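You operate a simulated robot arm through the tools that you are given. There is no shell and no other tool. Be economical: measure what you need, move in short steps, check, and stop when the job is done.

The job below is to be done with a simulated robot arm. You get a single attempt, and the scene is never put back.

TASK
Gauge the yellow swatch, fit the die that the chart gives and slide the bolster in.
Fine: swing the gauge arm aside again.

Only the result counts: the job must be done as asked and must still hold three seconds after the hand-in. Knocking over, shifting, dropping, spilling or breaking anything else fails it.

THE ROBOT
A 7-joint arm with a two-finger parallel gripper, fixed in place. Base frame: the origin is at the foot of the arm, x ahead of it, y to its left, z up; the work surface is at about z = 0. Readings come in mm, degrees, newtons and seconds.
With the tool pointing down near the work surface it reaches from about 240 to 620 mm from the base axis. Its first joint turns from -66.0 to 66.0 degrees. Payload 2.6 kg.
The TCP is the grasp point between the finger pads, 30 mm short of the fingertips. In the tool frame z runs along the fingers and y along their closing line. Largest opening 94 mm; finger width 28, thickness 10; the body of the gripper, 50 by 96 mm, starts 55 mm behind the TCP.
Orientation is told as [roll, pitch, yaw] about the base's x, y, z axes, in that order, counted from this pose: with the fingers straight down and closing along the base's y, the tool's x points along the base's -x, its y along +y and its z along -z.

THE INTERFACE
- The arm moves only by the tool jog_arm. Its argument "motion" is a list of rows, each a list of 7 numbers: the shift along the tool's x, y, z in mm, then the turn, a rotation vector about the tool's x, y, z in degrees, then the gripper command, from -1 (shut) to 1 (fully open), values between in proportion. In form: [[dx, dy, dz, ax, ay, az, grip], ...]. A call has 1 to 12 rows; each row is the pose to reach, as a shift and turn from the pose commanded when the call began, along the tool's axes at that moment. Each row takes 0.2 s and may step no farther than 50 mm and 8.6 degrees from the row before; otherwise, or with a gripper value out of range, the whole call is refused. Where a pose cannot be reached the arm comes as near as it can. A force on the tool above 80 N (or 10 N above the force at the start of the call, whichever is more), or a blocked arm, ends the call early, and 0.2 s more pass. The fingers move at their own pace (about 72 mm/s each) and stop on an object; they squeeze with about 38 N. The grip force told is the motor's: it shows also when the fingers shut on nothing. Time passes only in rows, and 0.2 s behind the last, so rows that repeat a pose let the fingers close. It gives the time, the measured TCP pose, the force on the tool (base axes), the opening and the grip force at its end, in the units of the frame above (readings bear some noise), with the torque about the TCP (base axes, N m) and any sound that the robot's microphone picked up.
- Cameras (640 x 400 px; columns grow to the right, rows downward): "scene" is fixed at [37.2, 434.4, 561.8]; the picture's right is [-0.75, -0.66, 0.00], its down [-0.39, 0.44, -0.81] and it looks along [0.53, -0.61, -0.59] (base axes); focal length 316 px, centre (320, 200). "wrist" rides on the gripper at [76, 14, -103] in the tool frame; the picture's right is [-0.18, 0.98, 0.00], its down [-0.75, -0.14, -0.64] and it looks along [-0.63, -0.12, 0.77] (tool axes); focal length 243 px, centre (320, 200). There is no depth. A picture from a camera that has moved, and an enlarged one, comes with that camera's place and axes in the base frame and with its lens.
- capture(camera): a new picture of that camera. The clock stands still meanwhile.
- inspect(camera, box): a new picture of the part [left, top, right, bottom] of that camera's present view, enlarged. The clock stands still meanwhile.
- hand_in(): hands the job in; it is judged then, once.

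Go step by step. Nothing tells you positions but the pictures and the camera data: compare them with the known pose of the tool, close in by small moves and look again before you grip or let go. The budget is 120 turns and 68 pictures, counting those below and the enlarged ones. Unless the task says otherwise, let go and move clear before handing in, and close with one line.

The tools are called after "Emit:" as a command line: name --pt "numbers of a row" for each row, then --argument value for the rest, lists and objects as JSON in quotes. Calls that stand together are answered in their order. jog_arm: Moves the arm, as the interface text tells. Its arguments: {"type":"object","properties":{"motion":{"type":"array"}},"required":["motion"]} The other tools are called the same way: capture (camera) takes a picture; inspect (camera, box) takes an enlarged picture of a part of a camera's view; hand_in () hands the job in.

At the start:

```text
time: 0.0
eef_pos: [426.1, 3.1, 354.9]
orientation: [0.1, 0.0, 0.1]
wrist_force: [-0.1, 0.4, -0.4]
torque: [0.01, -0.01, 0.0]
finger_gap: 94.0
grip_force: 0.0
```

scene: 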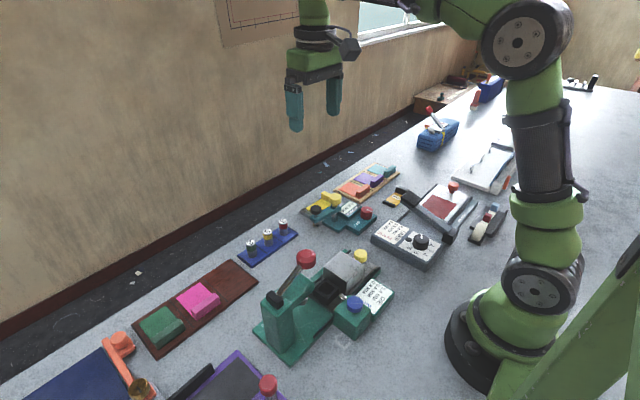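
wrist: 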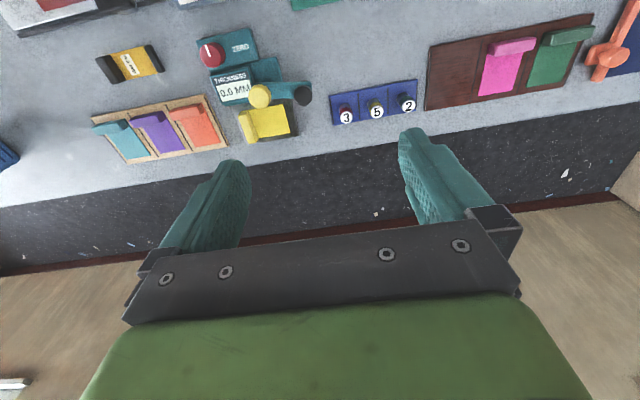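

I see a thickness gauge with a yellow swatch near it, a rack of three dies (3, 5, 2), and a green press with a chart. I'll enlarge these parts first.

Emit:
inspect --camera "scene" --box '[240, 230, 400, 360]'

Emit:
inspect --camera "scene" --box '[230, 160, 400, 270]'

Emit:
inspect --camera "wrist" --box '[80, 0, 440, 180]'

Emit:
inspect --camera "scene" --box '[360, 160, 520, 270]'

```text
3.08 times, centred on (320, 295) of scene
camera zoom: at [37.2, 434.4, 561.8], right [-0.75, -0.66, 0.0], down [-0.39, 0.44, -0.81], along [0.53, -0.61, -0.59], focal length 971 px, centre (320, -92)
```

zoom: 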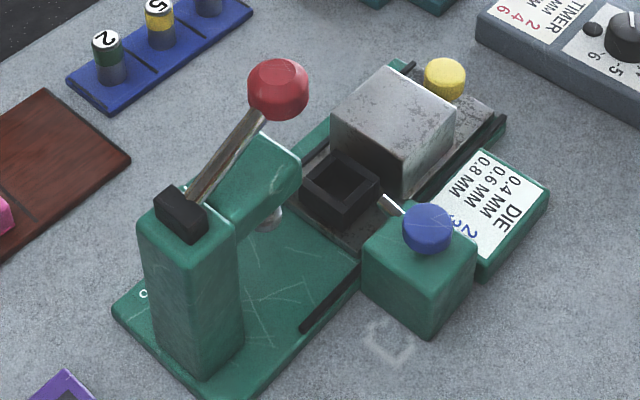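

```text
3.64 times, centred on (315, 215) of scene
camera zoom: at [37.2, 434.4, 561.8], right [-0.75, -0.66, 0.0], down [-0.39, 0.44, -0.81], along [0.53, -0.61, -0.59], focal length 1147 px, centre (338, 146)
```

zoom: 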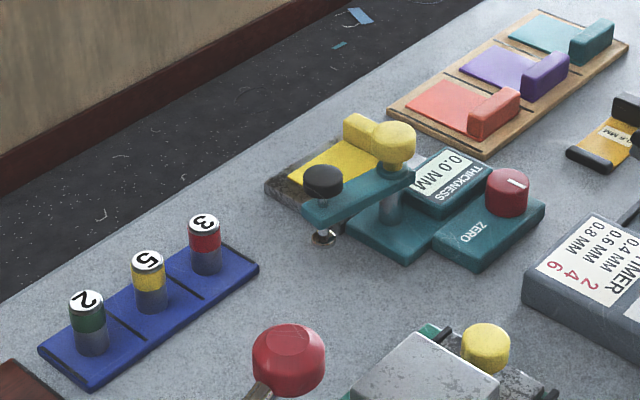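

```text
1.78 times, centred on (260, 90) of wrist
camera zoom: at [350.3, 16.8, 457.2], right [0.18, 0.98, 0.0], down [0.75, -0.14, 0.64], along [0.63, -0.12, -0.77], focal length 431 px, centre (427, 396)
```

zoom: 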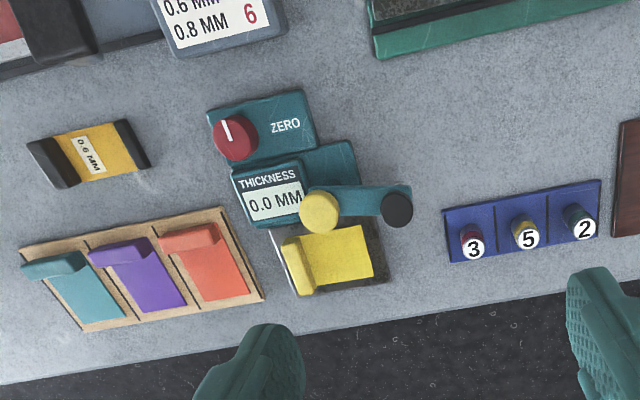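

```text
3.64 times, centred on (440, 215) of scene
camera zoom: at [37.2, 434.4, 561.8], right [-0.75, -0.66, 0.0], down [-0.39, 0.44, -0.81], along [0.53, -0.61, -0.59], focal length 1147 px, centre (-116, 146)
```

zoom: 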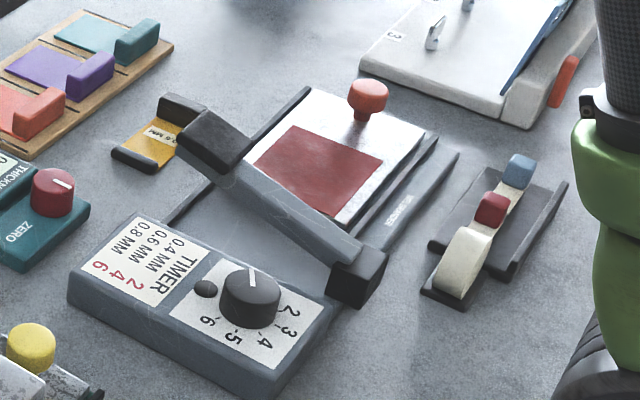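

The gauge arm appears to pivot under the yellow knob around (451,-99), and the black end is around (462,-32). The swatch already lies on the anvil around (517,-115). I'll move for a closer view of the gauge and the chart.

Emit:
jog_arm --pt "24 -23 31 0 0 0 1" --pt "48 -46 62 0 0 0 1" --pt "72 -70 94 0 0 0 1" --pt "96 -93 125 0 0 0 1" --pt "96 -93 125 0 0 0 1"

Emit:
capture --camera "wrist"

```text
time: 1.2
eef_pos: [330.0, -89.6, 228.6]
orientation: [0.0, 0.0, 0.1]
wrist_force: [-0.1, 0.2, -0.8]
torque: [0.0, 0.03, -0.01]
finger_gap: 93.9
grip_force: 0.0
```

```text
61 pictures are left
camera wrist: at [253.5, -76.0, 331.9], right [0.18, 0.98, 0.0], down [0.75, -0.14, 0.64], along [0.63, -0.12, -0.77], focal length 243 px, centre (320, 200)
```

wrist: 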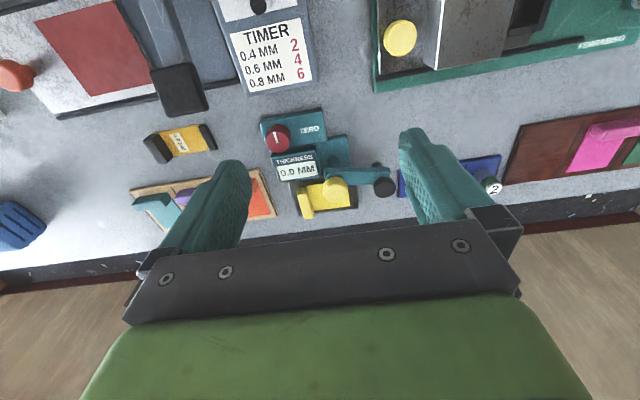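

The display reads 0.0 and the pivot layout looks as I expected. Next I need the press's die chart, which I place near (211,46), so I'll move back to view it.

Emit:
jog_arm --pt "20 28 -18 0 0 0 1" --pt "40 55 -36 0 0 0 1" --pt "60 83 -54 0 0 0 1" --pt "80 110 -71 0 0 0 1" --pt "80 110 -71 0 0 0 1"

Emit:
capture --camera "wrist"

```text
time: 2.4
eef_pos: [251.2, 21.5, 300.5]
orientation: [0.0, -0.1, 0.0]
wrist_force: [0.0, 0.1, -0.4]
torque: [0.0, -0.03, -0.02]
finger_gap: 93.7
grip_force: 0.0
```

```text
60 pictures are left
camera wrist: at [173.5, 35.1, 403.2], right [0.18, 0.98, 0.0], down [0.75, -0.14, 0.64], along [0.63, -0.12, -0.77], focal length 243 px, centre (320, 200)
```

wrist: 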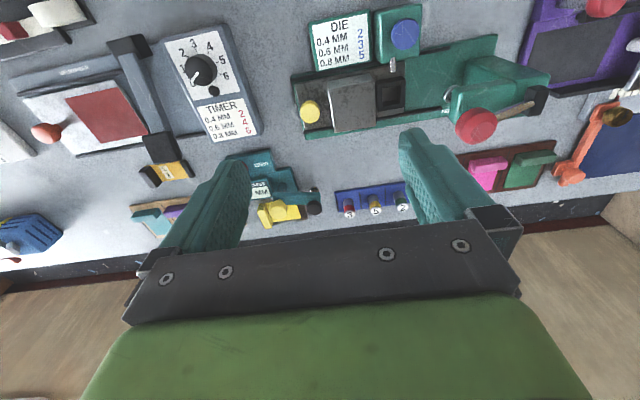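

Emit:
inspect --camera "wrist" --box '[280, 0, 560, 160]'

Emit:
inspect --camera "wrist" --box '[220, 130, 420, 240]'

```text
2.29 times, centred on (420, 80) of wrist
camera zoom: at [173.5, 35.1, 403.2], right [0.18, 0.98, 0.0], down [0.75, -0.14, 0.64], along [0.63, -0.12, -0.77], focal length 555 px, centre (91, 474)
```

zoom: 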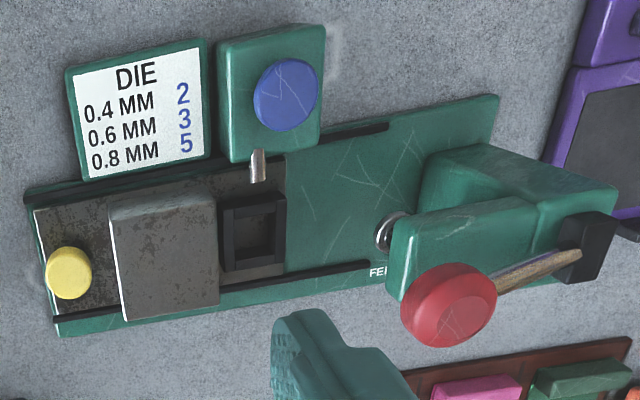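

```text
3.20 times, centred on (320, 185) of wrist
camera zoom: at [173.5, 35.1, 403.2], right [0.18, 0.98, 0.0], down [0.75, -0.14, 0.64], along [0.63, -0.12, -0.77], focal length 776 px, centre (320, 248)
```

zoom: 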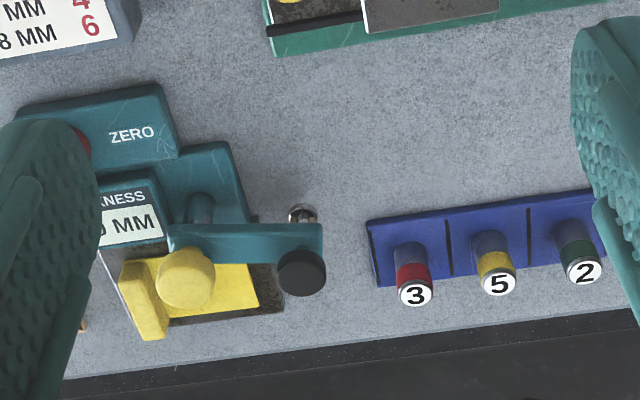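

The chart gives 0.4→2, 0.6→3 and 0.8→5. The gauge pad is at about (458,-30,75), so I'll take a closer look at the gauge before swinging it.

Emit:
jog_arm --pt "-26 -16 28 0 0 0 1" --pt "-52 -32 56 0 0 0 1" --pt "-78 -48 84 0 0 0 1" --pt "-104 -65 112 0 0 0 1" --pt "-129 -81 140 0 0 0 1" --pt "-129 -81 140 0 0 0 1"

Emit:
capture --camera "wrist"

```text
time: 3.8
eef_pos: [380.7, -61.2, 159.8]
orientation: [-0.1, -0.1, 0.0]
wrist_force: [-0.3, -0.9, -0.7]
torque: [0.0, 0.02, 0.0]
finger_gap: 94.2
grip_force: 0.0
```

```text
57 pictures are left
camera wrist: at [303.5, -47.2, 263.2], right [0.18, 0.98, 0.0], down [0.75, -0.14, 0.64], along [0.63, -0.12, -0.77], focal length 243 px, centre (320, 200)
```

wrist: 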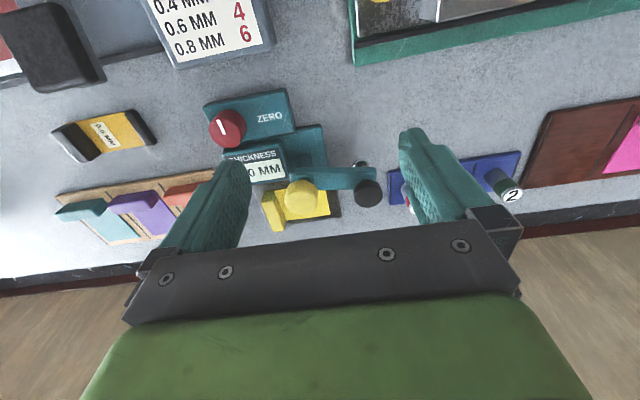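

Emit:
inspect --camera "wrist" --box '[240, 130, 400, 230]'

Emit:
inspect --camera "scene" --box '[290, 180, 390, 240]'

```text
4.00 times, centred on (320, 180) of wrist
camera zoom: at [303.5, -47.2, 263.2], right [0.18, 0.98, 0.0], down [0.75, -0.14, 0.64], along [0.63, -0.12, -0.77], focal length 970 px, centre (320, 280)
```

zoom: 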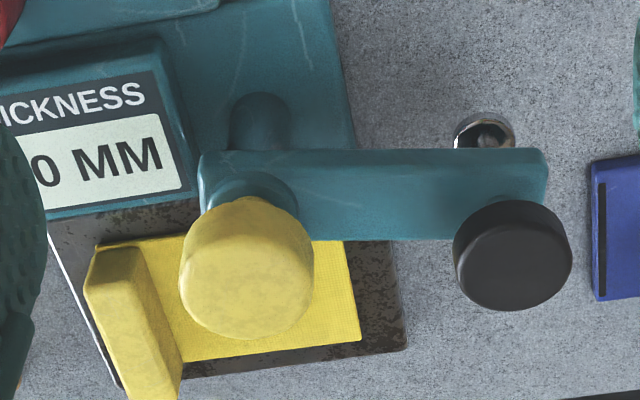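

```text
6.40 times, centred on (340, 210) of scene
camera zoom: at [37.2, 434.4, 561.8], right [-0.75, -0.66, 0.0], down [-0.39, 0.44, -0.81], along [0.53, -0.61, -0.59], focal length 2019 px, centre (192, 136)
```

zoom: 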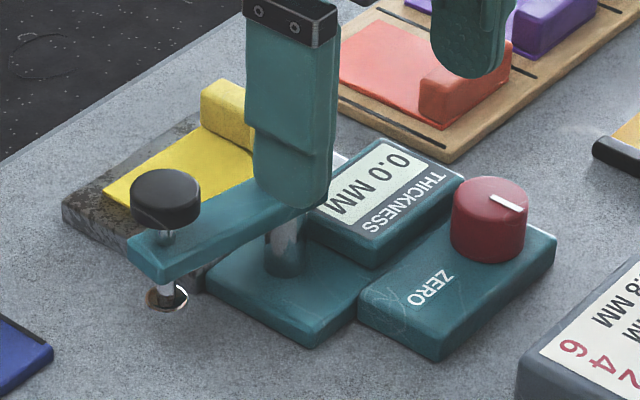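

The gauge bar's top is at about z≈50, with a plunger button at its tip and the pivot near (447,-94). I'll close the fingers and lower them on the base side of the bar, so I can push it around over the swatch.

Emit:
jog_arm --pt "-10 2 0 0 0 0 -1" --pt "-34 5 20 0 0 0 -1" --pt "-34 5 40 0 0 0 -1" --pt "-34 5 65 0 0 0 -1" --pt "-34 5 88 0 0 0 -1" --pt "-34 5 88 0 0 0 -1"

Emit:
capture --camera "scene"

Emit:
inspect --camera "scene" --box '[290, 150, 390, 240]'

```text
time: 5.2
eef_pos: [413.2, -56.7, 72.2]
orientation: [0.1, -0.1, -0.1]
wrist_force: [0.9, -0.9, 0.0]
torque: [0.0, 0.01, 0.03]
finger_gap: 0.0
grip_force: 32.5
```

```text
54 pictures are left
```

scene: 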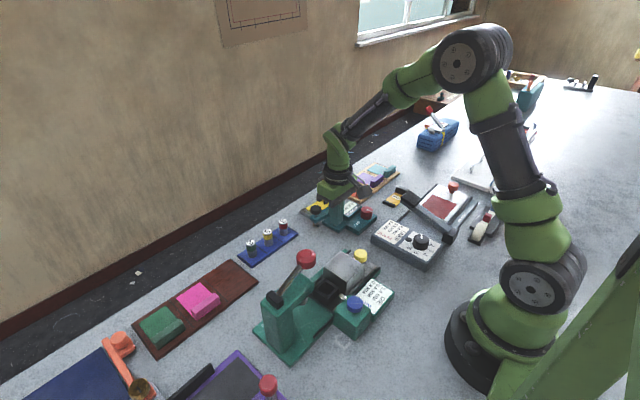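

```text
4.44 times, centred on (340, 195) of scene
camera zoom: at [37.2, 434.4, 561.8], right [-0.75, -0.66, 0.0], down [-0.39, 0.44, -0.81], along [0.53, -0.61, -0.59], focal length 1402 px, centre (231, 222)
```

zoom: 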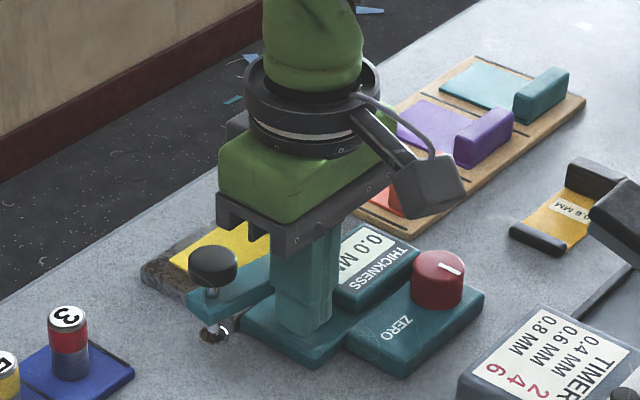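

The fingers are beside the bar. I'll push it part of the way and look at the result.

Emit:
jog_arm --pt "-7 0 0 0 0 0 -1" --pt "-14 0 0 0 0 0 -1" --pt "-20 2 0 0 0 0 -1" --pt "-26.5 4.7 0 0 0 0 -1" --pt "-34 5 0 0 0 0 -1" --pt "-41.6 4.2 0 0 0 0 -1"

Emit:
inspect --camera "scene" --box '[290, 150, 390, 240]'

```text
time: 6.6
eef_pos: [455.0, -52.2, 72.6]
orientation: [0.0, 0.0, 0.0]
wrist_force: [-1.7, -0.5, 0.3]
torque: [0.0, 0.02, 0.0]
finger_gap: 0.0
grip_force: 33.2
```

```text
4.44 times, centred on (340, 195) of scene
camera zoom: at [37.2, 434.4, 561.8], right [-0.75, -0.66, 0.0], down [-0.39, 0.44, -0.81], along [0.53, -0.61, -0.59], focal length 1402 px, centre (231, 222)
```

zoom: 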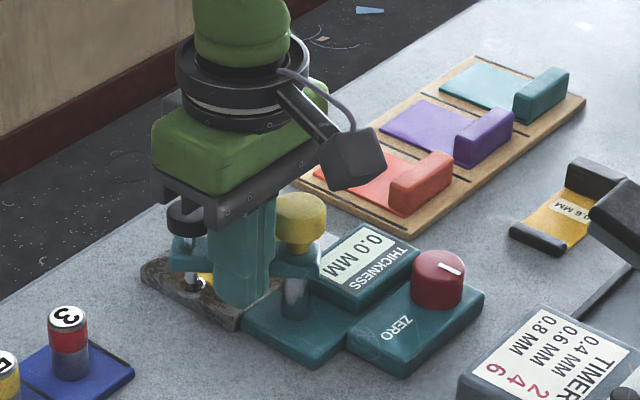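

The arm swings freely, so I'll continue the arc over the swatch.

Emit:
jog_arm --pt "-7.5 -2.8 0 0 0 0 -1" --pt "-14.7 -7.8 0 0 0 0 -1" --pt "-20.5 -14.3 0 0 0 0 -1" --pt "-25 -21.8 0 0 0 0 -1" --pt "-27.5 -24 0 0 0 0 -1"

Emit:
inspect --camera "scene" --box '[290, 150, 390, 240]'

```text
time: 7.8
eef_pos: [482.6, -71.0, 71.6]
orientation: [0.6, 0.5, 0.0]
wrist_force: [-20.5, 24.7, 6.7]
torque: [0.24, 0.36, -0.54]
finger_gap: 0.1
grip_force: 33.3
```

```text
4.44 times, centred on (340, 195) of scene
camera zoom: at [37.1, 434.4, 561.8], right [-0.75, -0.66, 0.0], down [-0.39, 0.44, -0.81], along [0.53, -0.61, -0.59], focal length 1402 px, centre (231, 222)
```

zoom: 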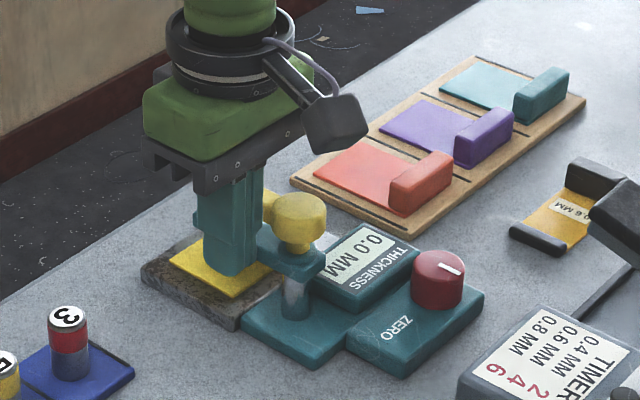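

The arm has met its stop, with about 32 N on the tool. I'll back off, lift and look for the button.

Emit:
jog_arm --pt "3 10 0 0 0 0 -1" --pt "6 22 0 0 0 0 -1" --pt "20 25 -40 0 0 0 -1" --pt "50 25 -75 0 0 0 -1" --pt "90 5 -90 0 0 0 -1" --pt "90 5 -90 0 0 0 -1"

Emit:
capture --camera "wrist"

Emit:
inspect --camera "scene" --box '[290, 180, 390, 240]'

```text
time: 9.2
eef_pos: [393.3, -72.7, 163.4]
orientation: [0.0, 0.0, 0.0]
wrist_force: [0.7, -0.4, -0.7]
torque: [0.0, 0.05, 0.0]
finger_gap: 0.0
grip_force: 33.3
```

```text
50 pictures are left
camera wrist: at [316.4, -58.0, 265.7], right [0.18, 0.98, 0.0], down [0.75, -0.14, 0.64], along [0.63, -0.12, -0.77], focal length 243 px, centre (320, 200)
```

wrist: 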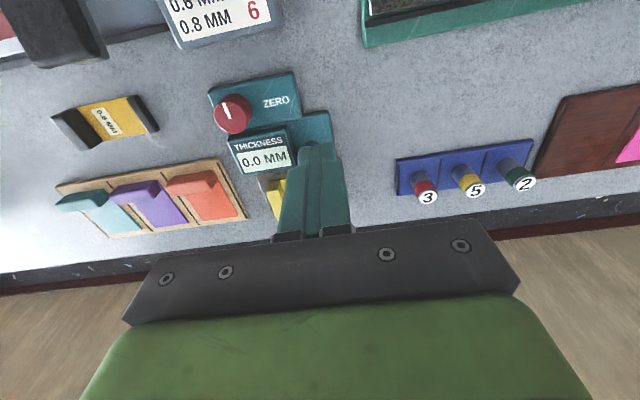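

```text
6.40 times, centred on (340, 210) of scene
camera zoom: at [37.2, 434.4, 561.8], right [-0.75, -0.66, 0.0], down [-0.39, 0.44, -0.81], along [0.53, -0.61, -0.59], focal length 2019 px, centre (192, 136)
```

zoom: 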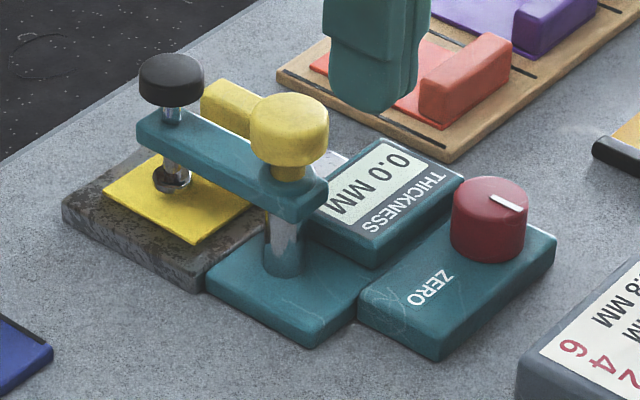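

The arm is over the swatch and the button is near (514,-105,72). I'll move above it with the fingers closed.

Emit:
jog_arm --pt "-40 -11 0 0 0 0 -1" --pt "-80 -22 0 0 0 0 -1" --pt "-121 -32 10 0 0 0 -1" --pt "-121 -32 35 0 0 0 -1" --pt "-121 -32 48 0 0 0 -1" --pt "-121 -32 48 0 0 0 -1"

Emit:
inspect --camera "scene" --box '[290, 160, 390, 240]'

```text
time: 10.6
eef_pos: [514.4, -103.8, 114.7]
orientation: [0.0, -0.1, 0.1]
wrist_force: [-0.3, -0.7, 1.1]
torque: [0.0, 0.01, -0.01]
finger_gap: 0.1
grip_force: 33.0
```

```text
5.00 times, centred on (340, 200) of scene
camera zoom: at [37.2, 434.4, 561.8], right [-0.75, -0.66, 0.0], down [-0.39, 0.44, -0.81], along [0.53, -0.61, -0.59], focal length 1577 px, centre (220, 200)
```

zoom: 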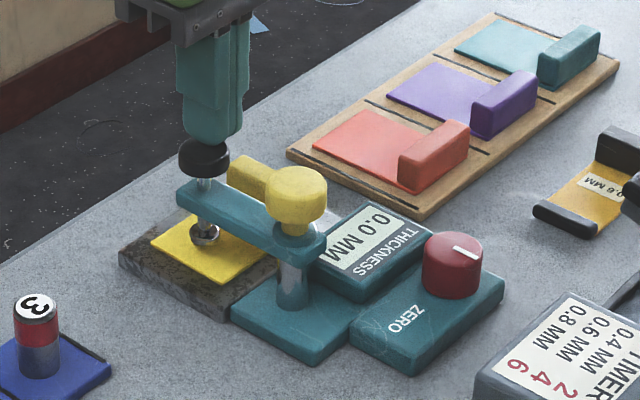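

The fingertips are about over the button. I'll shift a few mm and press down in small steps.

Emit:
jog_arm --pt "-4 3 5 0 0 0 -1" --pt "-4 3 10 0 0 0 -1" --pt "-4 3 14 0 0 0 -1" --pt "-4 3 17 0 0 0 -1" --pt "-4 3 20 0 0 0 -1" --pt "-4 3 20 0 0 0 -1"

Emit:
inspect --camera "scene" --box '[290, 160, 390, 240]'

```text
time: 12.0
eef_pos: [518.8, -99.2, 102.7]
orientation: [0.1, -0.7, -0.3]
wrist_force: [-31.3, 0.0, 69.3]
torque: [0.13, 1.75, 0.14]
finger_gap: 0.0
grip_force: 32.9
heard: click
```

```text
5.00 times, centred on (340, 200) of scene
camera zoom: at [36.8, 434.5, 561.8], right [-0.75, -0.66, 0.0], down [-0.39, 0.44, -0.81], along [0.53, -0.61, -0.59], focal length 1577 px, centre (220, 200)
```

zoom: 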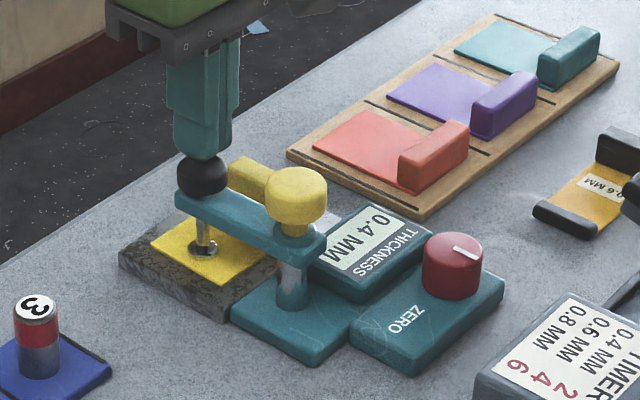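

It clicked and the display shows 0.4 MM. I'll release, then check the display and the zero knob.

Emit:
jog_arm --pt "0 0 -10 0 0 0 -1" --pt "0 0 -30 0 0 0 -1" --pt "30 0 -60 0 0 0 -1" --pt "70 0 -70 0 0 0 -1" --pt "110 0 -70 0 0 0 -1" --pt "130 0 -70 0 0 0 -1"

Emit:
inspect --camera "scene" --box '[310, 180, 390, 240]'

Emit:
inspect --camera "wrist" --box '[160, 50, 400, 230]'

```text
time: 13.4
eef_pos: [387.0, -99.3, 164.8]
orientation: [0.0, 0.0, 0.0]
wrist_force: [-0.2, -0.7, -0.2]
torque: [-0.02, -0.02, -0.04]
finger_gap: 0.1
grip_force: 33.0
```

```text
6.67 times, centred on (350, 210) of scene
camera zoom: at [37.2, 434.4, 561.8], right [-0.75, -0.66, 0.0], down [-0.39, 0.44, -0.81], along [0.53, -0.61, -0.59], focal length 2103 px, centre (120, 133)
```

zoom: 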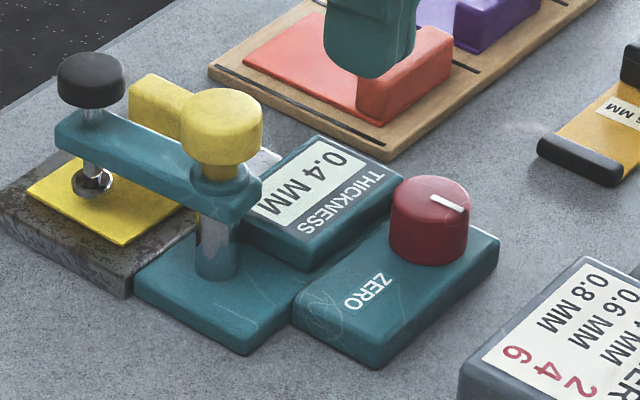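

```text
2.22 times, centred on (280, 140) of wrist
camera zoom: at [310.5, -85.9, 267.6], right [0.18, 0.98, 0.0], down [0.75, -0.14, 0.64], along [0.63, -0.12, -0.77], focal length 539 px, centre (409, 333)
```

zoom: 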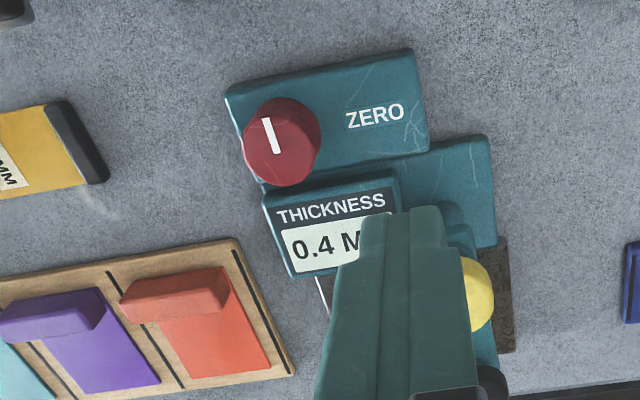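

It latched 0.4 MM. As a check of the gauge's zero, I'll stop on the bare anvil strip while swinging the arm back and press there. First I'll lower the closed fingers on the -y side of the bar.

Emit:
jog_arm --pt "-43 -19 0 0 0 0 -1" --pt "-89 -36 0 0 0 0 -1" --pt "-89 -36 30 0 0 0 -1" --pt "-89 -36 60 0 0 0 -1" --pt "-89 -36 80 0 0 0 -1" --pt "-89 -36 92 0 0 0 -1" --pt "-89 -36 92 0 0 0 -1"

Emit:
inspect --camera "scene" --box '[290, 160, 390, 240]'

```text
time: 15.0
eef_pos: [475.8, -136.3, 71.9]
orientation: [-0.1, 0.0, 0.0]
wrist_force: [-0.4, 0.4, 0.0]
torque: [-0.01, 0.02, 0.02]
finger_gap: 0.0
grip_force: 33.5
```

```text
5.00 times, centred on (340, 200) of scene
camera zoom: at [37.2, 434.4, 561.8], right [-0.75, -0.66, 0.0], down [-0.39, 0.44, -0.81], along [0.53, -0.61, -0.59], focal length 1577 px, centre (220, 200)
```

zoom: 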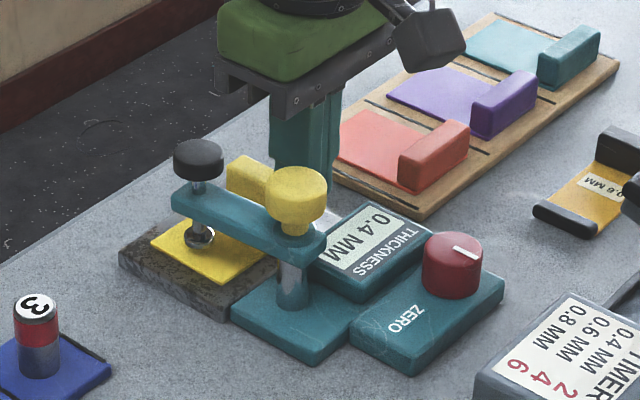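

I'm in position, so I'll push the arm back about 25–30°.

Emit:
jog_arm --pt "-1 6 0 0 0 0 -1" --pt "-2 11 0 0 0 0 -1" --pt "-5 18 0 0 0 0 -1" --pt "-8 23 0 0 0 0 -1" --pt "-11 28 0 0 0 0 -1" --pt "-11 28 0 0 0 0 -1"

Emit:
inspect --camera "scene" --box '[290, 160, 390, 240]'

```text
time: 16.4
eef_pos: [488.0, -107.3, 71.7]
orientation: [0.0, 0.0, 0.0]
wrist_force: [-0.9, -1.9, 0.0]
torque: [0.0, 0.03, 0.04]
finger_gap: 0.0
grip_force: 32.9
```

```text
5.00 times, centred on (340, 200) of scene
camera zoom: at [37.2, 434.4, 561.8], right [-0.75, -0.66, 0.0], down [-0.39, 0.44, -0.81], along [0.53, -0.61, -0.59], focal length 1577 px, centre (220, 200)
```

zoom: 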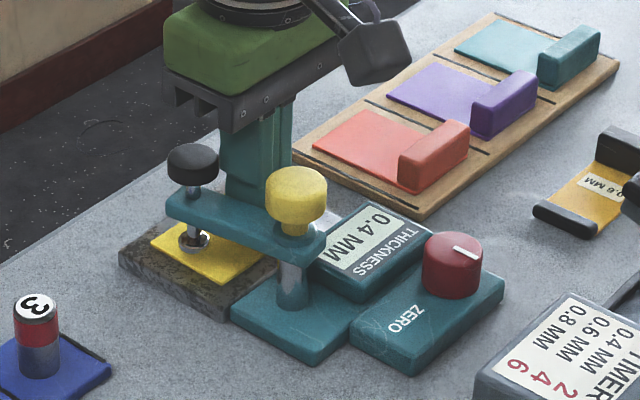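

The probe is still over the cloth, so I'll push about 8 mm more.

Emit:
jog_arm --pt "0 4 0 0 0 0 -1" --pt "-1 8 0 0 0 0 -1" --pt "-1 8 0 0 0 0 -1"

Emit:
inspect --camera "scene" --box '[290, 160, 390, 240]'

```text
time: 17.2
eef_pos: [488.8, -99.4, 72.7]
orientation: [0.0, 0.0, -0.1]
wrist_force: [0.7, -1.2, -1.4]
torque: [-0.03, -0.03, 0.05]
finger_gap: 0.3
grip_force: 32.8
```

```text
5.00 times, centred on (340, 200) of scene
camera zoom: at [37.2, 434.4, 561.8], right [-0.75, -0.66, 0.0], down [-0.39, 0.44, -0.81], along [0.53, -0.61, -0.59], focal length 1577 px, centre (220, 200)
```

zoom: 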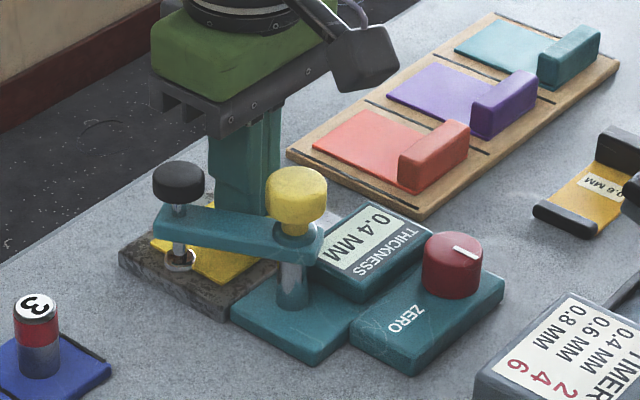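

The probe now appears to be over the bare strip, with the button near (509,-72). I'll lift, move over it and press.

Emit:
jog_arm --pt "0 -8 0 0 0 0 -1" --pt "0 -8 -30 0 0 0 -1" --pt "0 -8 -47 0 0 0 -1" --pt "-21 28 -47 0 0 0 -1" --pt "-21 28 -38 0 0 0 -1" --pt "-21 28 -32 0 0 0 -1" --pt "-21 28 -28 0 0 0 -1" --pt "-21 28 -25 0 0 0 -1" --pt "-21 28 -22 0 0 0 -1" --pt "-21 28 -22 0 0 0 -1"

Emit:
inspect --camera "scene" --box '[290, 160, 390, 240]'

```text
time: 19.4
eef_pos: [510.8, -71.7, 98.3]
orientation: [-0.1, -0.3, -0.1]
wrist_force: [-16.4, -3.3, 41.5]
torque: [0.0, 0.83, -0.08]
finger_gap: 0.1
grip_force: 32.8
heard: click
```

```text
5.00 times, centred on (340, 200) of scene
camera zoom: at [37.0, 434.4, 561.8], right [-0.75, -0.66, 0.0], down [-0.39, 0.44, -0.81], along [0.53, -0.61, -0.59], focal length 1577 px, centre (220, 200)
```

zoom: 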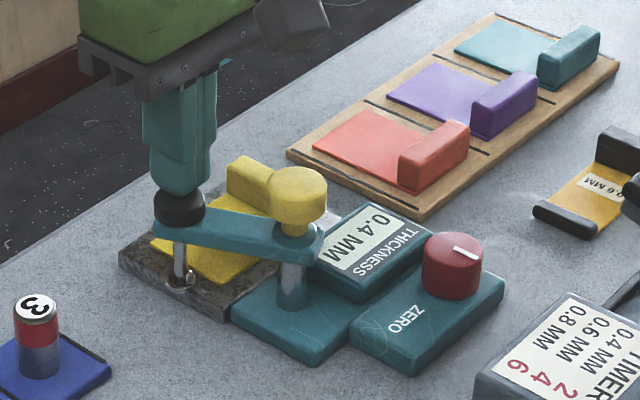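

It clicked but still shows 0.4, because the probe isn't over cloth there and the reading is simply held. The display sat at 0.0 at rest and the zero knob is square, so I take 0.4 → die 2. Next I'll swing the arm fully aside.

Emit:
jog_arm --pt "0 0 -25 0 0 0 -1" --pt "22 -38 -25 0 0 0 -1" --pt "22 -38 0 0 0 0 -1" --pt "22 -38 23 0 0 0 -1" --pt "20.8 -25 23 0 0 0 -1" --pt "20 -17 23 0 0 0 -1" --pt "21 -9 23 0 0 0 -1" --pt "23 -2 23 0 0 0 -1" --pt "26 4 23 0 0 0 -1" --pt "29 8 23 0 0 0 -1"

Emit:
inspect --camera "scene" --box '[290, 160, 390, 240]'

```text
time: 21.6
eef_pos: [479.9, -63.6, 71.8]
orientation: [0.1, 0.0, -0.1]
wrist_force: [0.4, -1.2, -0.4]
torque: [-0.02, 0.0, 0.02]
finger_gap: 0.0
grip_force: 32.6
```

```text
5.00 times, centred on (340, 200) of scene
camera zoom: at [37.2, 434.4, 561.8], right [-0.75, -0.66, 0.0], down [-0.39, 0.44, -0.81], along [0.53, -0.61, -0.59], focal length 1577 px, centre (220, 200)
```

zoom: 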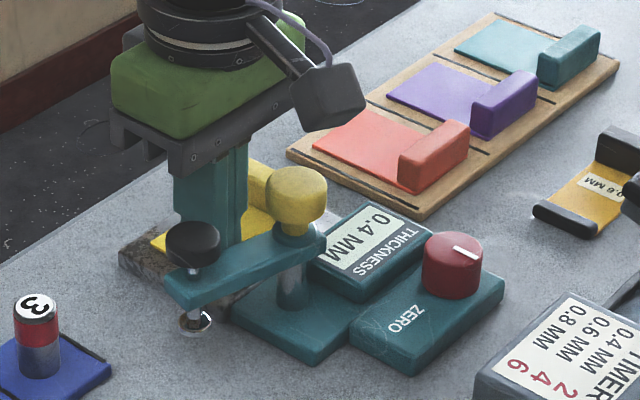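

The arm is nearly at its starting angle. I'll push a bit more, then lift and move back to view the press.

Emit:
jog_arm --pt "3 2 0 0 0 0 -1" --pt "6 3 0 0 0 0 -1" --pt "8 3 0 0 0 0 -1" --pt "0 3 0 0 0 0 -1" --pt "-4 3 -30 0 0 0 -1" --pt "-4 3 -75 0 0 0 -1" --pt "-4 40 -100 0 0 0 -1" --pt "-4 80 -110 0 0 0 0" --pt "-4 115 -110 0 0 0 1"

Emit:
capture --camera "wrist"

Emit:
inspect --camera "scene" --box '[230, 170, 390, 270]'

```text
time: 23.6
eef_pos: [485.3, 50.9, 182.4]
orientation: [0.0, 0.0, -0.1]
wrist_force: [0.1, -0.5, 0.6]
torque: [0.02, 0.0, 0.01]
finger_gap: 79.9
grip_force: 0.1
```

```text
39 pictures are left
camera wrist: at [408.8, 65.4, 285.1], right [0.19, 0.98, 0.0], down [0.75, -0.14, 0.64], along [0.63, -0.12, -0.77], focal length 243 px, centre (320, 200)
```

wrist: 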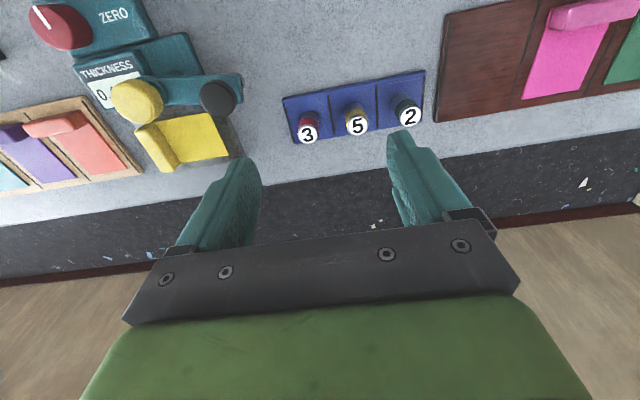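

```text
4.00 times, centred on (310, 220) of scene
camera zoom: at [37.2, 434.4, 561.8], right [-0.75, -0.66, 0.0], down [-0.39, 0.44, -0.81], along [0.53, -0.61, -0.59], focal length 1262 px, centre (360, 120)
```

zoom: 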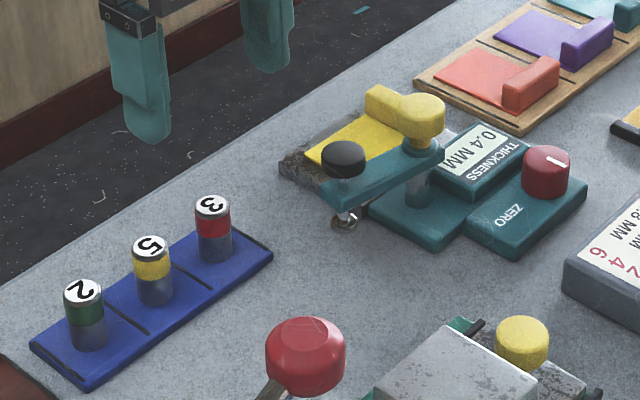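

The arm is back aside and the display reads 0.4. Die 2 stands near (513,136) with its top at about z 41. Next I'll look at the press from closer.

Emit:
jog_arm --pt "45 10 -10 0 0 0 1" --pt "90 20 -18 0 0 0 1" --pt "135 30 -18 0 0 0 1" --pt "180 45 -18 0 0 0 1" --pt "220 55 -18 0 0 0 1" --pt "235 59 -18 0 0 0 1"

Emit:
inspect --camera "wrist" --box '[120, 20, 520, 240]'

```text
time: 25.0
eef_pos: [248.8, 111.2, 199.1]
orientation: [0.0, 0.0, 0.1]
wrist_force: [0.3, -0.2, 0.2]
torque: [0.03, 0.0, 0.0]
finger_gap: 94.0
grip_force: 0.1
```

```text
1.60 times, centred on (320, 130) of wrist
camera zoom: at [172.5, 124.1, 302.0], right [0.18, 0.98, 0.0], down [0.75, -0.14, 0.64], along [0.63, -0.12, -0.77], focal length 388 px, centre (320, 312)
```

zoom: 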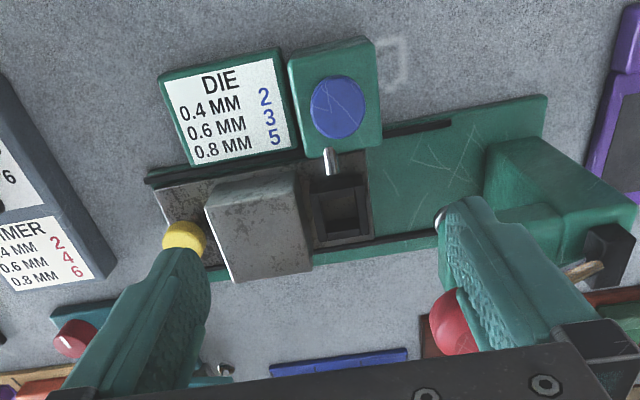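

Emit:
inspect --camera "wrist" --box '[270, 60, 370, 180]'

Emit:
inspect --camera "scene" --box '[300, 240, 390, 340]'

```text
3.33 times, centred on (320, 120) of wrist
camera zoom: at [172.5, 124.1, 302.0], right [0.18, 0.98, 0.0], down [0.75, -0.14, 0.64], along [0.63, -0.12, -0.77], focal length 809 px, centre (320, 467)
```

zoom: 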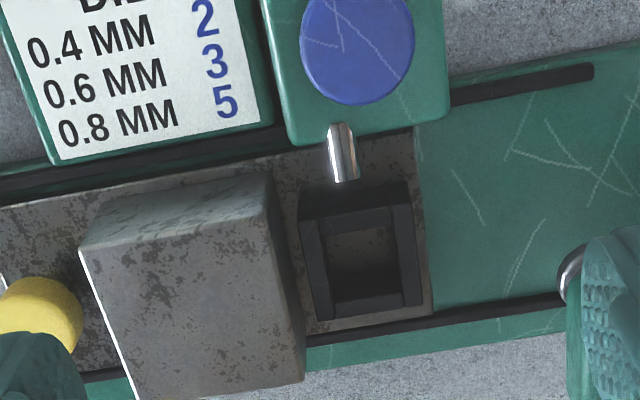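

```text
4.00 times, centred on (345, 290) of scene
camera zoom: at [37.2, 434.4, 561.8], right [-0.75, -0.66, 0.0], down [-0.39, 0.44, -0.81], along [0.53, -0.61, -0.59], focal length 1262 px, centre (220, -160)
```

zoom: 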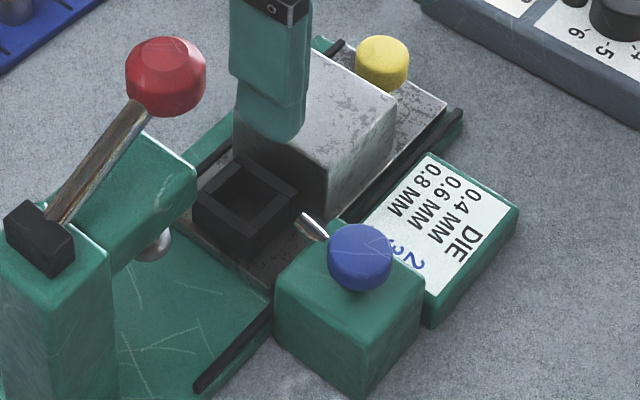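

The press axis lies along y. The socket centre is near (299.5,112.5) with its top at about z 33, and the steel block stands on its -y side, so I must grip the die along x. I'll go above die 2 while turning the wrist 90°.

Emit:
jog_arm --pt "-22 2 0 0 0 -7.5 0" --pt "-44 4 0 0 0 -15 0" --pt "-66 6 0 0 0 -22.5 0" --pt "-88 8 0 0 0 -30 0" --pt "-110 10 0 0 0 -37.5 0" --pt "-132 12 0 0 0 -45 0" --pt "-154 14 10 0 0 -52.5 0" --pt "-176 16 20 0 0 -60 0" --pt "-198 18 30 0 0 -67.5 0" --pt "-220 20 40 0 0 -75 0" --pt "-242 23 50 0 0 -82.5 0" --pt "-264 25 59 0 0 -90 0"

Emit:
capture --camera "wrist"

Emit:
inspect --camera "scene" --box '[200, 170, 340, 270]'

```text
time: 27.6
eef_pos: [513.7, 134.2, 140.7]
orientation: [0.0, 0.0, 90.0]
wrist_force: [0.5, 0.6, -0.1]
torque: [0.0, 0.01, 0.01]
finger_gap: 47.1
grip_force: 0.0
```

```text
34 pictures are left
camera wrist: at [499.3, 57.8, 243.5], right [-0.98, 0.18, 0.0], down [0.14, 0.75, 0.64], along [0.12, 0.63, -0.77], focal length 243 px, centre (320, 200)
```

wrist: 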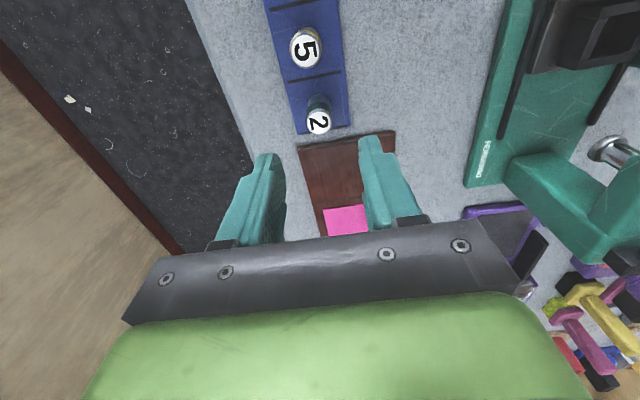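

```text
4.00 times, centred on (270, 220) of scene
camera zoom: at [37.2, 434.4, 561.8], right [-0.75, -0.66, 0.0], down [-0.39, 0.44, -0.81], along [0.53, -0.61, -0.59], focal length 1262 px, centre (520, 120)
```

zoom: 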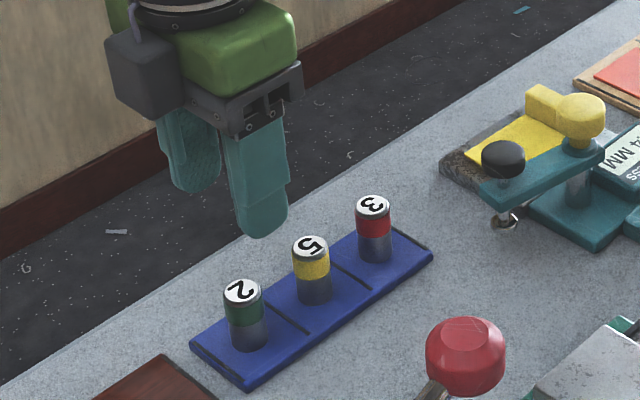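

Die 2 is straight below, at about (515,137). I'll go down partway and look again.

Emit:
jog_arm --pt "-2 -1 25 0 0 0 0" --pt "-2.8 -1.3 50 0 0 0 0" --pt "-2.8 -1.3 60 0 0 0 0" --pt "-2.8 -1.3 60 0 0 0 0"

Emit:
inspect --camera "wrist" --box '[220, 60, 420, 240]'

Emit:
inspect --camera "scene" --box '[220, 200, 300, 270]'

```text
time: 28.6
eef_pos: [514.1, 139.2, 79.8]
orientation: [0.0, 0.0, 89.9]
wrist_force: [-0.2, 0.9, -0.2]
torque: [0.01, 0.01, 0.02]
finger_gap: 46.9
grip_force: 0.1
```

```text
2.22 times, centred on (320, 150) of wrist
camera zoom: at [500.2, 61.7, 183.1], right [-0.98, 0.18, 0.0], down [0.14, 0.75, 0.64], along [0.12, 0.63, -0.77], focal length 539 px, centre (320, 311)
```

zoom: 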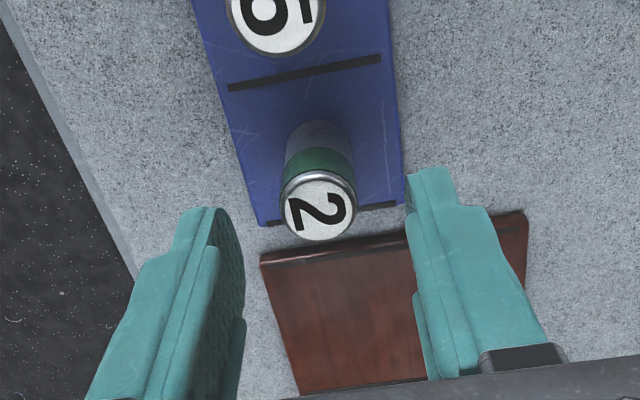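

```text
5.71 times, centred on (260, 235) of scene
camera zoom: at [37.2, 434.4, 561.8], right [-0.75, -0.66, 0.0], down [-0.39, 0.44, -0.81], along [0.53, -0.61, -0.59], focal length 1803 px, centre (663, 0)
```

zoom: 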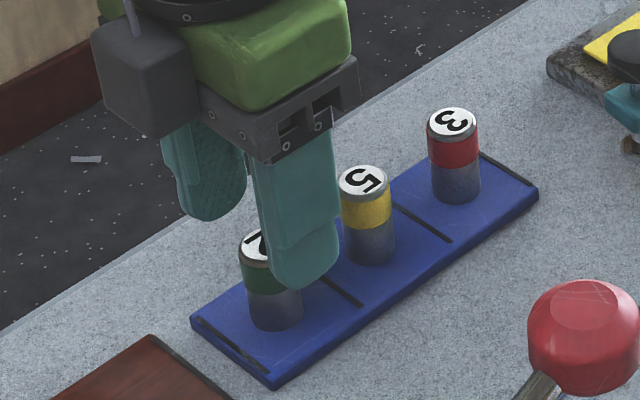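

Die 2's centre is at (515,138) with its top at about z 42 and a diameter of about 20. I'll lower, grip its upper part and then lift slightly.

Emit:
jog_arm --pt "1.2 -1 12 0 0 0 0" --pt "1.2 -1 23.5 0 0 0 0" --pt "1.2 -1 23.5 0 0 0 -0.6" --pt "1.2 -1 23.5 0 0 0 -1" --pt "1.2 -1 23.5 0 0 0 -1" --pt "1.2 -1 23.5 0 0 0 -1"

Emit:
inspect --camera "wrist" --box '[220, 60, 420, 240]'

```text
time: 30.0
eef_pos: [518.4, 137.5, 57.1]
orientation: [0.0, -0.1, 90.0]
wrist_force: [-0.3, -0.5, 0.2]
torque: [0.02, -0.03, -0.03]
finger_gap: 20.8
grip_force: 38.3
```

```text
2.22 times, centred on (320, 150) of wrist
camera zoom: at [502.0, 60.7, 159.8], right [-0.98, 0.18, 0.0], down [0.14, 0.75, 0.64], along [0.12, 0.63, -0.77], focal length 539 px, centre (320, 311)
```

zoom: 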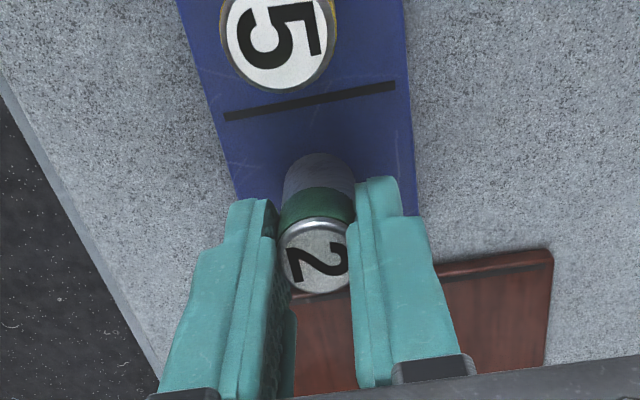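

The die is gripped at 20.8 mm. I'll lift it and carry it above the socket.

Emit:
jog_arm --pt "0 0 -15 0 0 0 -1" --pt "0 0 -45 0 0 0 -1" --pt "0 0 -83 0 0 0 -1" --pt "6 35 -83 0 0 0 -1" --pt "11 75 -83 0 0 0 -1" --pt "16 115 -83 0 0 0 -1" --pt "21 155 -83 0 0 0 -1" --pt "25 190 -83 0 0 0 -1" --pt "25 215 -83 0 0 0 -1" --pt "25 215 -83 0 0 0 -1"

Emit:
inspect --camera "wrist" --box '[200, 60, 440, 240]'

Emit:
inspect --camera "scene" --box '[260, 210, 400, 330]'

```text
time: 32.2
eef_pos: [301.6, 113.5, 140.0]
orientation: [0.0, 0.0, 90.0]
wrist_force: [-0.7, 0.0, -1.7]
torque: [0.0, 0.01, -0.01]
finger_gap: 20.7
grip_force: 38.1
```

```text
2.22 times, centred on (320, 150) of wrist
camera zoom: at [286.2, 35.8, 243.1], right [-0.98, 0.18, 0.0], down [0.14, 0.75, 0.64], along [0.12, 0.63, -0.77], focal length 539 px, centre (320, 311)
```

zoom: 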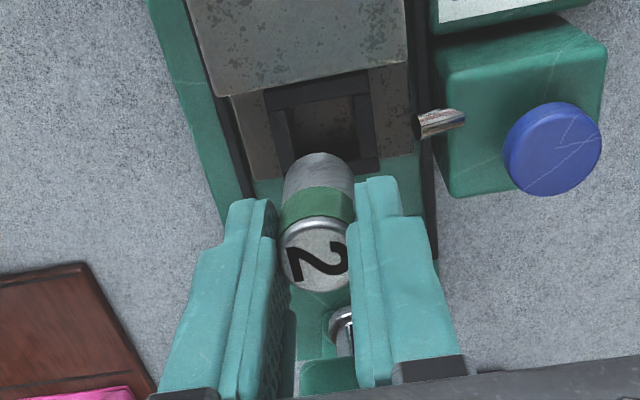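

```text
3.33 times, centred on (330, 270) of scene
camera zoom: at [37.2, 434.4, 561.8], right [-0.75, -0.66, 0.0], down [-0.39, 0.44, -0.81], along [0.53, -0.61, -0.59], focal length 1052 px, centre (287, -33)
```

zoom: 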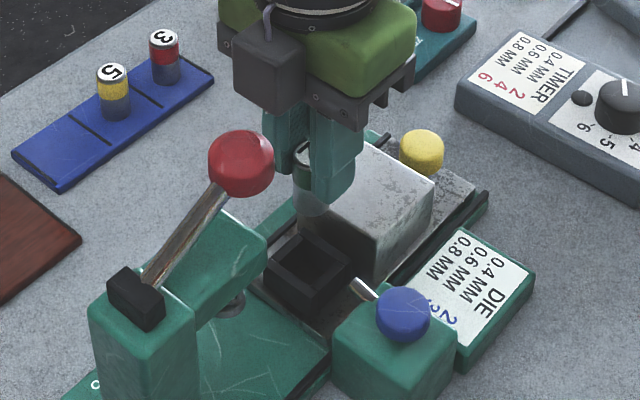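

The die is aligned over the socket to within about 1 mm. I'll descend to just above it and check.

Emit:
jog_arm --pt "-1 -1 20 0 0 0 -1" --pt "-1 -1 40 0 0 0 -1" --pt "-1 -1 53 0 0 0 -1" --pt "-1 -1 53 0 0 0 -1"

Emit:
inspect --camera "wrist" --box '[220, 60, 420, 240]'

Emit:
inspect --camera "scene" --box '[290, 220, 390, 310]'

```text
time: 33.0
eef_pos: [301.7, 102.3, 91.9]
orientation: [0.7, 0.9, 89.0]
wrist_force: [-2.7, -9.0, 4.7]
torque: [1.04, -0.21, 0.19]
finger_gap: 20.8
grip_force: 37.8
stopped in row 3: the force on the tool passed its limit at 84 N (the readings are from after the stop); the commanded pose is now the measured one
```

```text
2.22 times, centred on (320, 150) of wrist
camera zoom: at [286.1, 27.1, 195.9], right [-0.98, 0.2, 0.01], down [0.16, 0.76, 0.63], along [0.12, 0.62, -0.78], focal length 539 px, centre (320, 311)
```

zoom: 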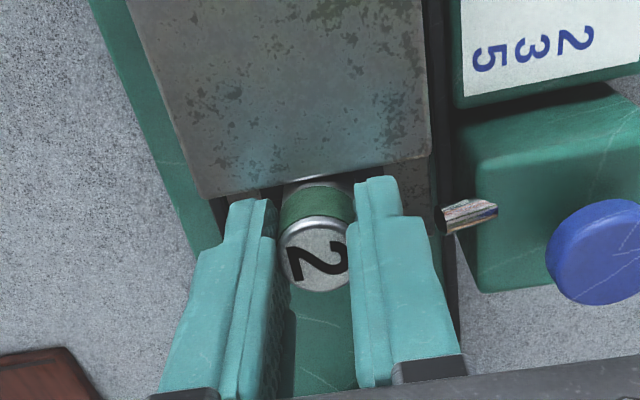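

```text
4.44 times, centred on (340, 265) of scene
camera zoom: at [37.2, 434.4, 561.9], right [-0.75, -0.66, 0.0], down [-0.39, 0.44, -0.81], along [0.53, -0.61, -0.59], focal length 1402 px, centre (231, -89)
```

zoom: 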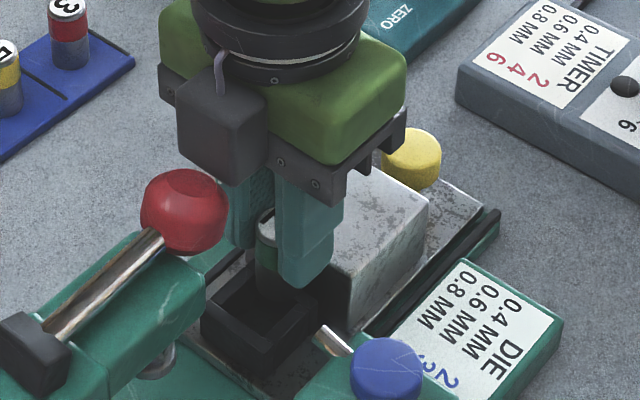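

On the way down the box on the gripper's +y side pressed onto the press lever's red knob, which is really at about (298,169,170). I'll lift straight up and see whether the lever springs back.

Emit:
jog_arm --pt "0 0 -10 0 0 0 -1" --pt "0 0 -25 0 0 0 -1" --pt "0 0 -45 0 0 0 -1" --pt "15 0 -85 0 0 0 -1" --pt "15 0 -85 0 0 0 -1"

Emit:
inspect --camera "scene" --box '[250, 210, 410, 340]'

Emit:
inspect --camera "wrist" --box '[200, 60, 440, 240]'

```text
time: 34.1
eef_pos: [302.2, 89.0, 175.8]
orientation: [0.6, 0.8, 89.1]
wrist_force: [0.3, -0.3, -0.7]
torque: [-0.02, 0.02, 0.0]
finger_gap: 20.8
grip_force: 37.9
```

```text
3.08 times, centred on (330, 275) of scene
camera zoom: at [37.2, 434.4, 561.8], right [-0.75, -0.66, 0.0], down [-0.39, 0.44, -0.81], along [0.53, -0.61, -0.59], focal length 971 px, centre (289, -31)
```

zoom: 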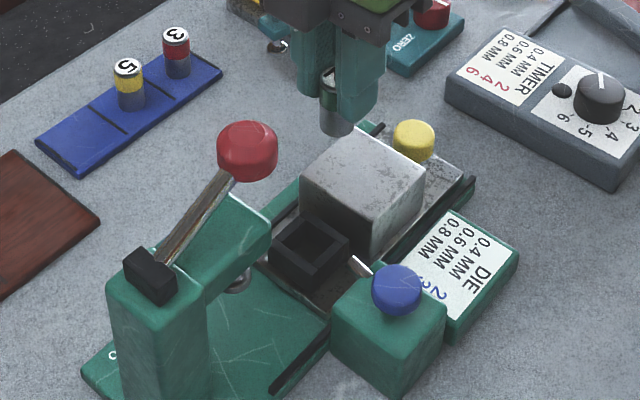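

```text
2.22 times, centred on (320, 150) of wrist
camera zoom: at [286.8, 14.6, 281.2], right [-0.98, 0.2, 0.01], down [0.16, 0.76, 0.63], along [0.12, 0.62, -0.78], focal length 539 px, centre (320, 311)
```

zoom: 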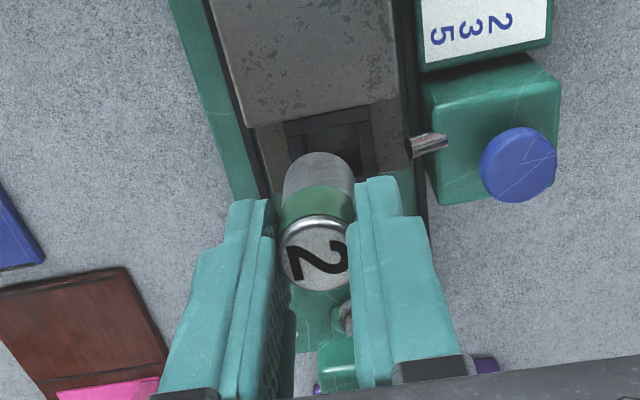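

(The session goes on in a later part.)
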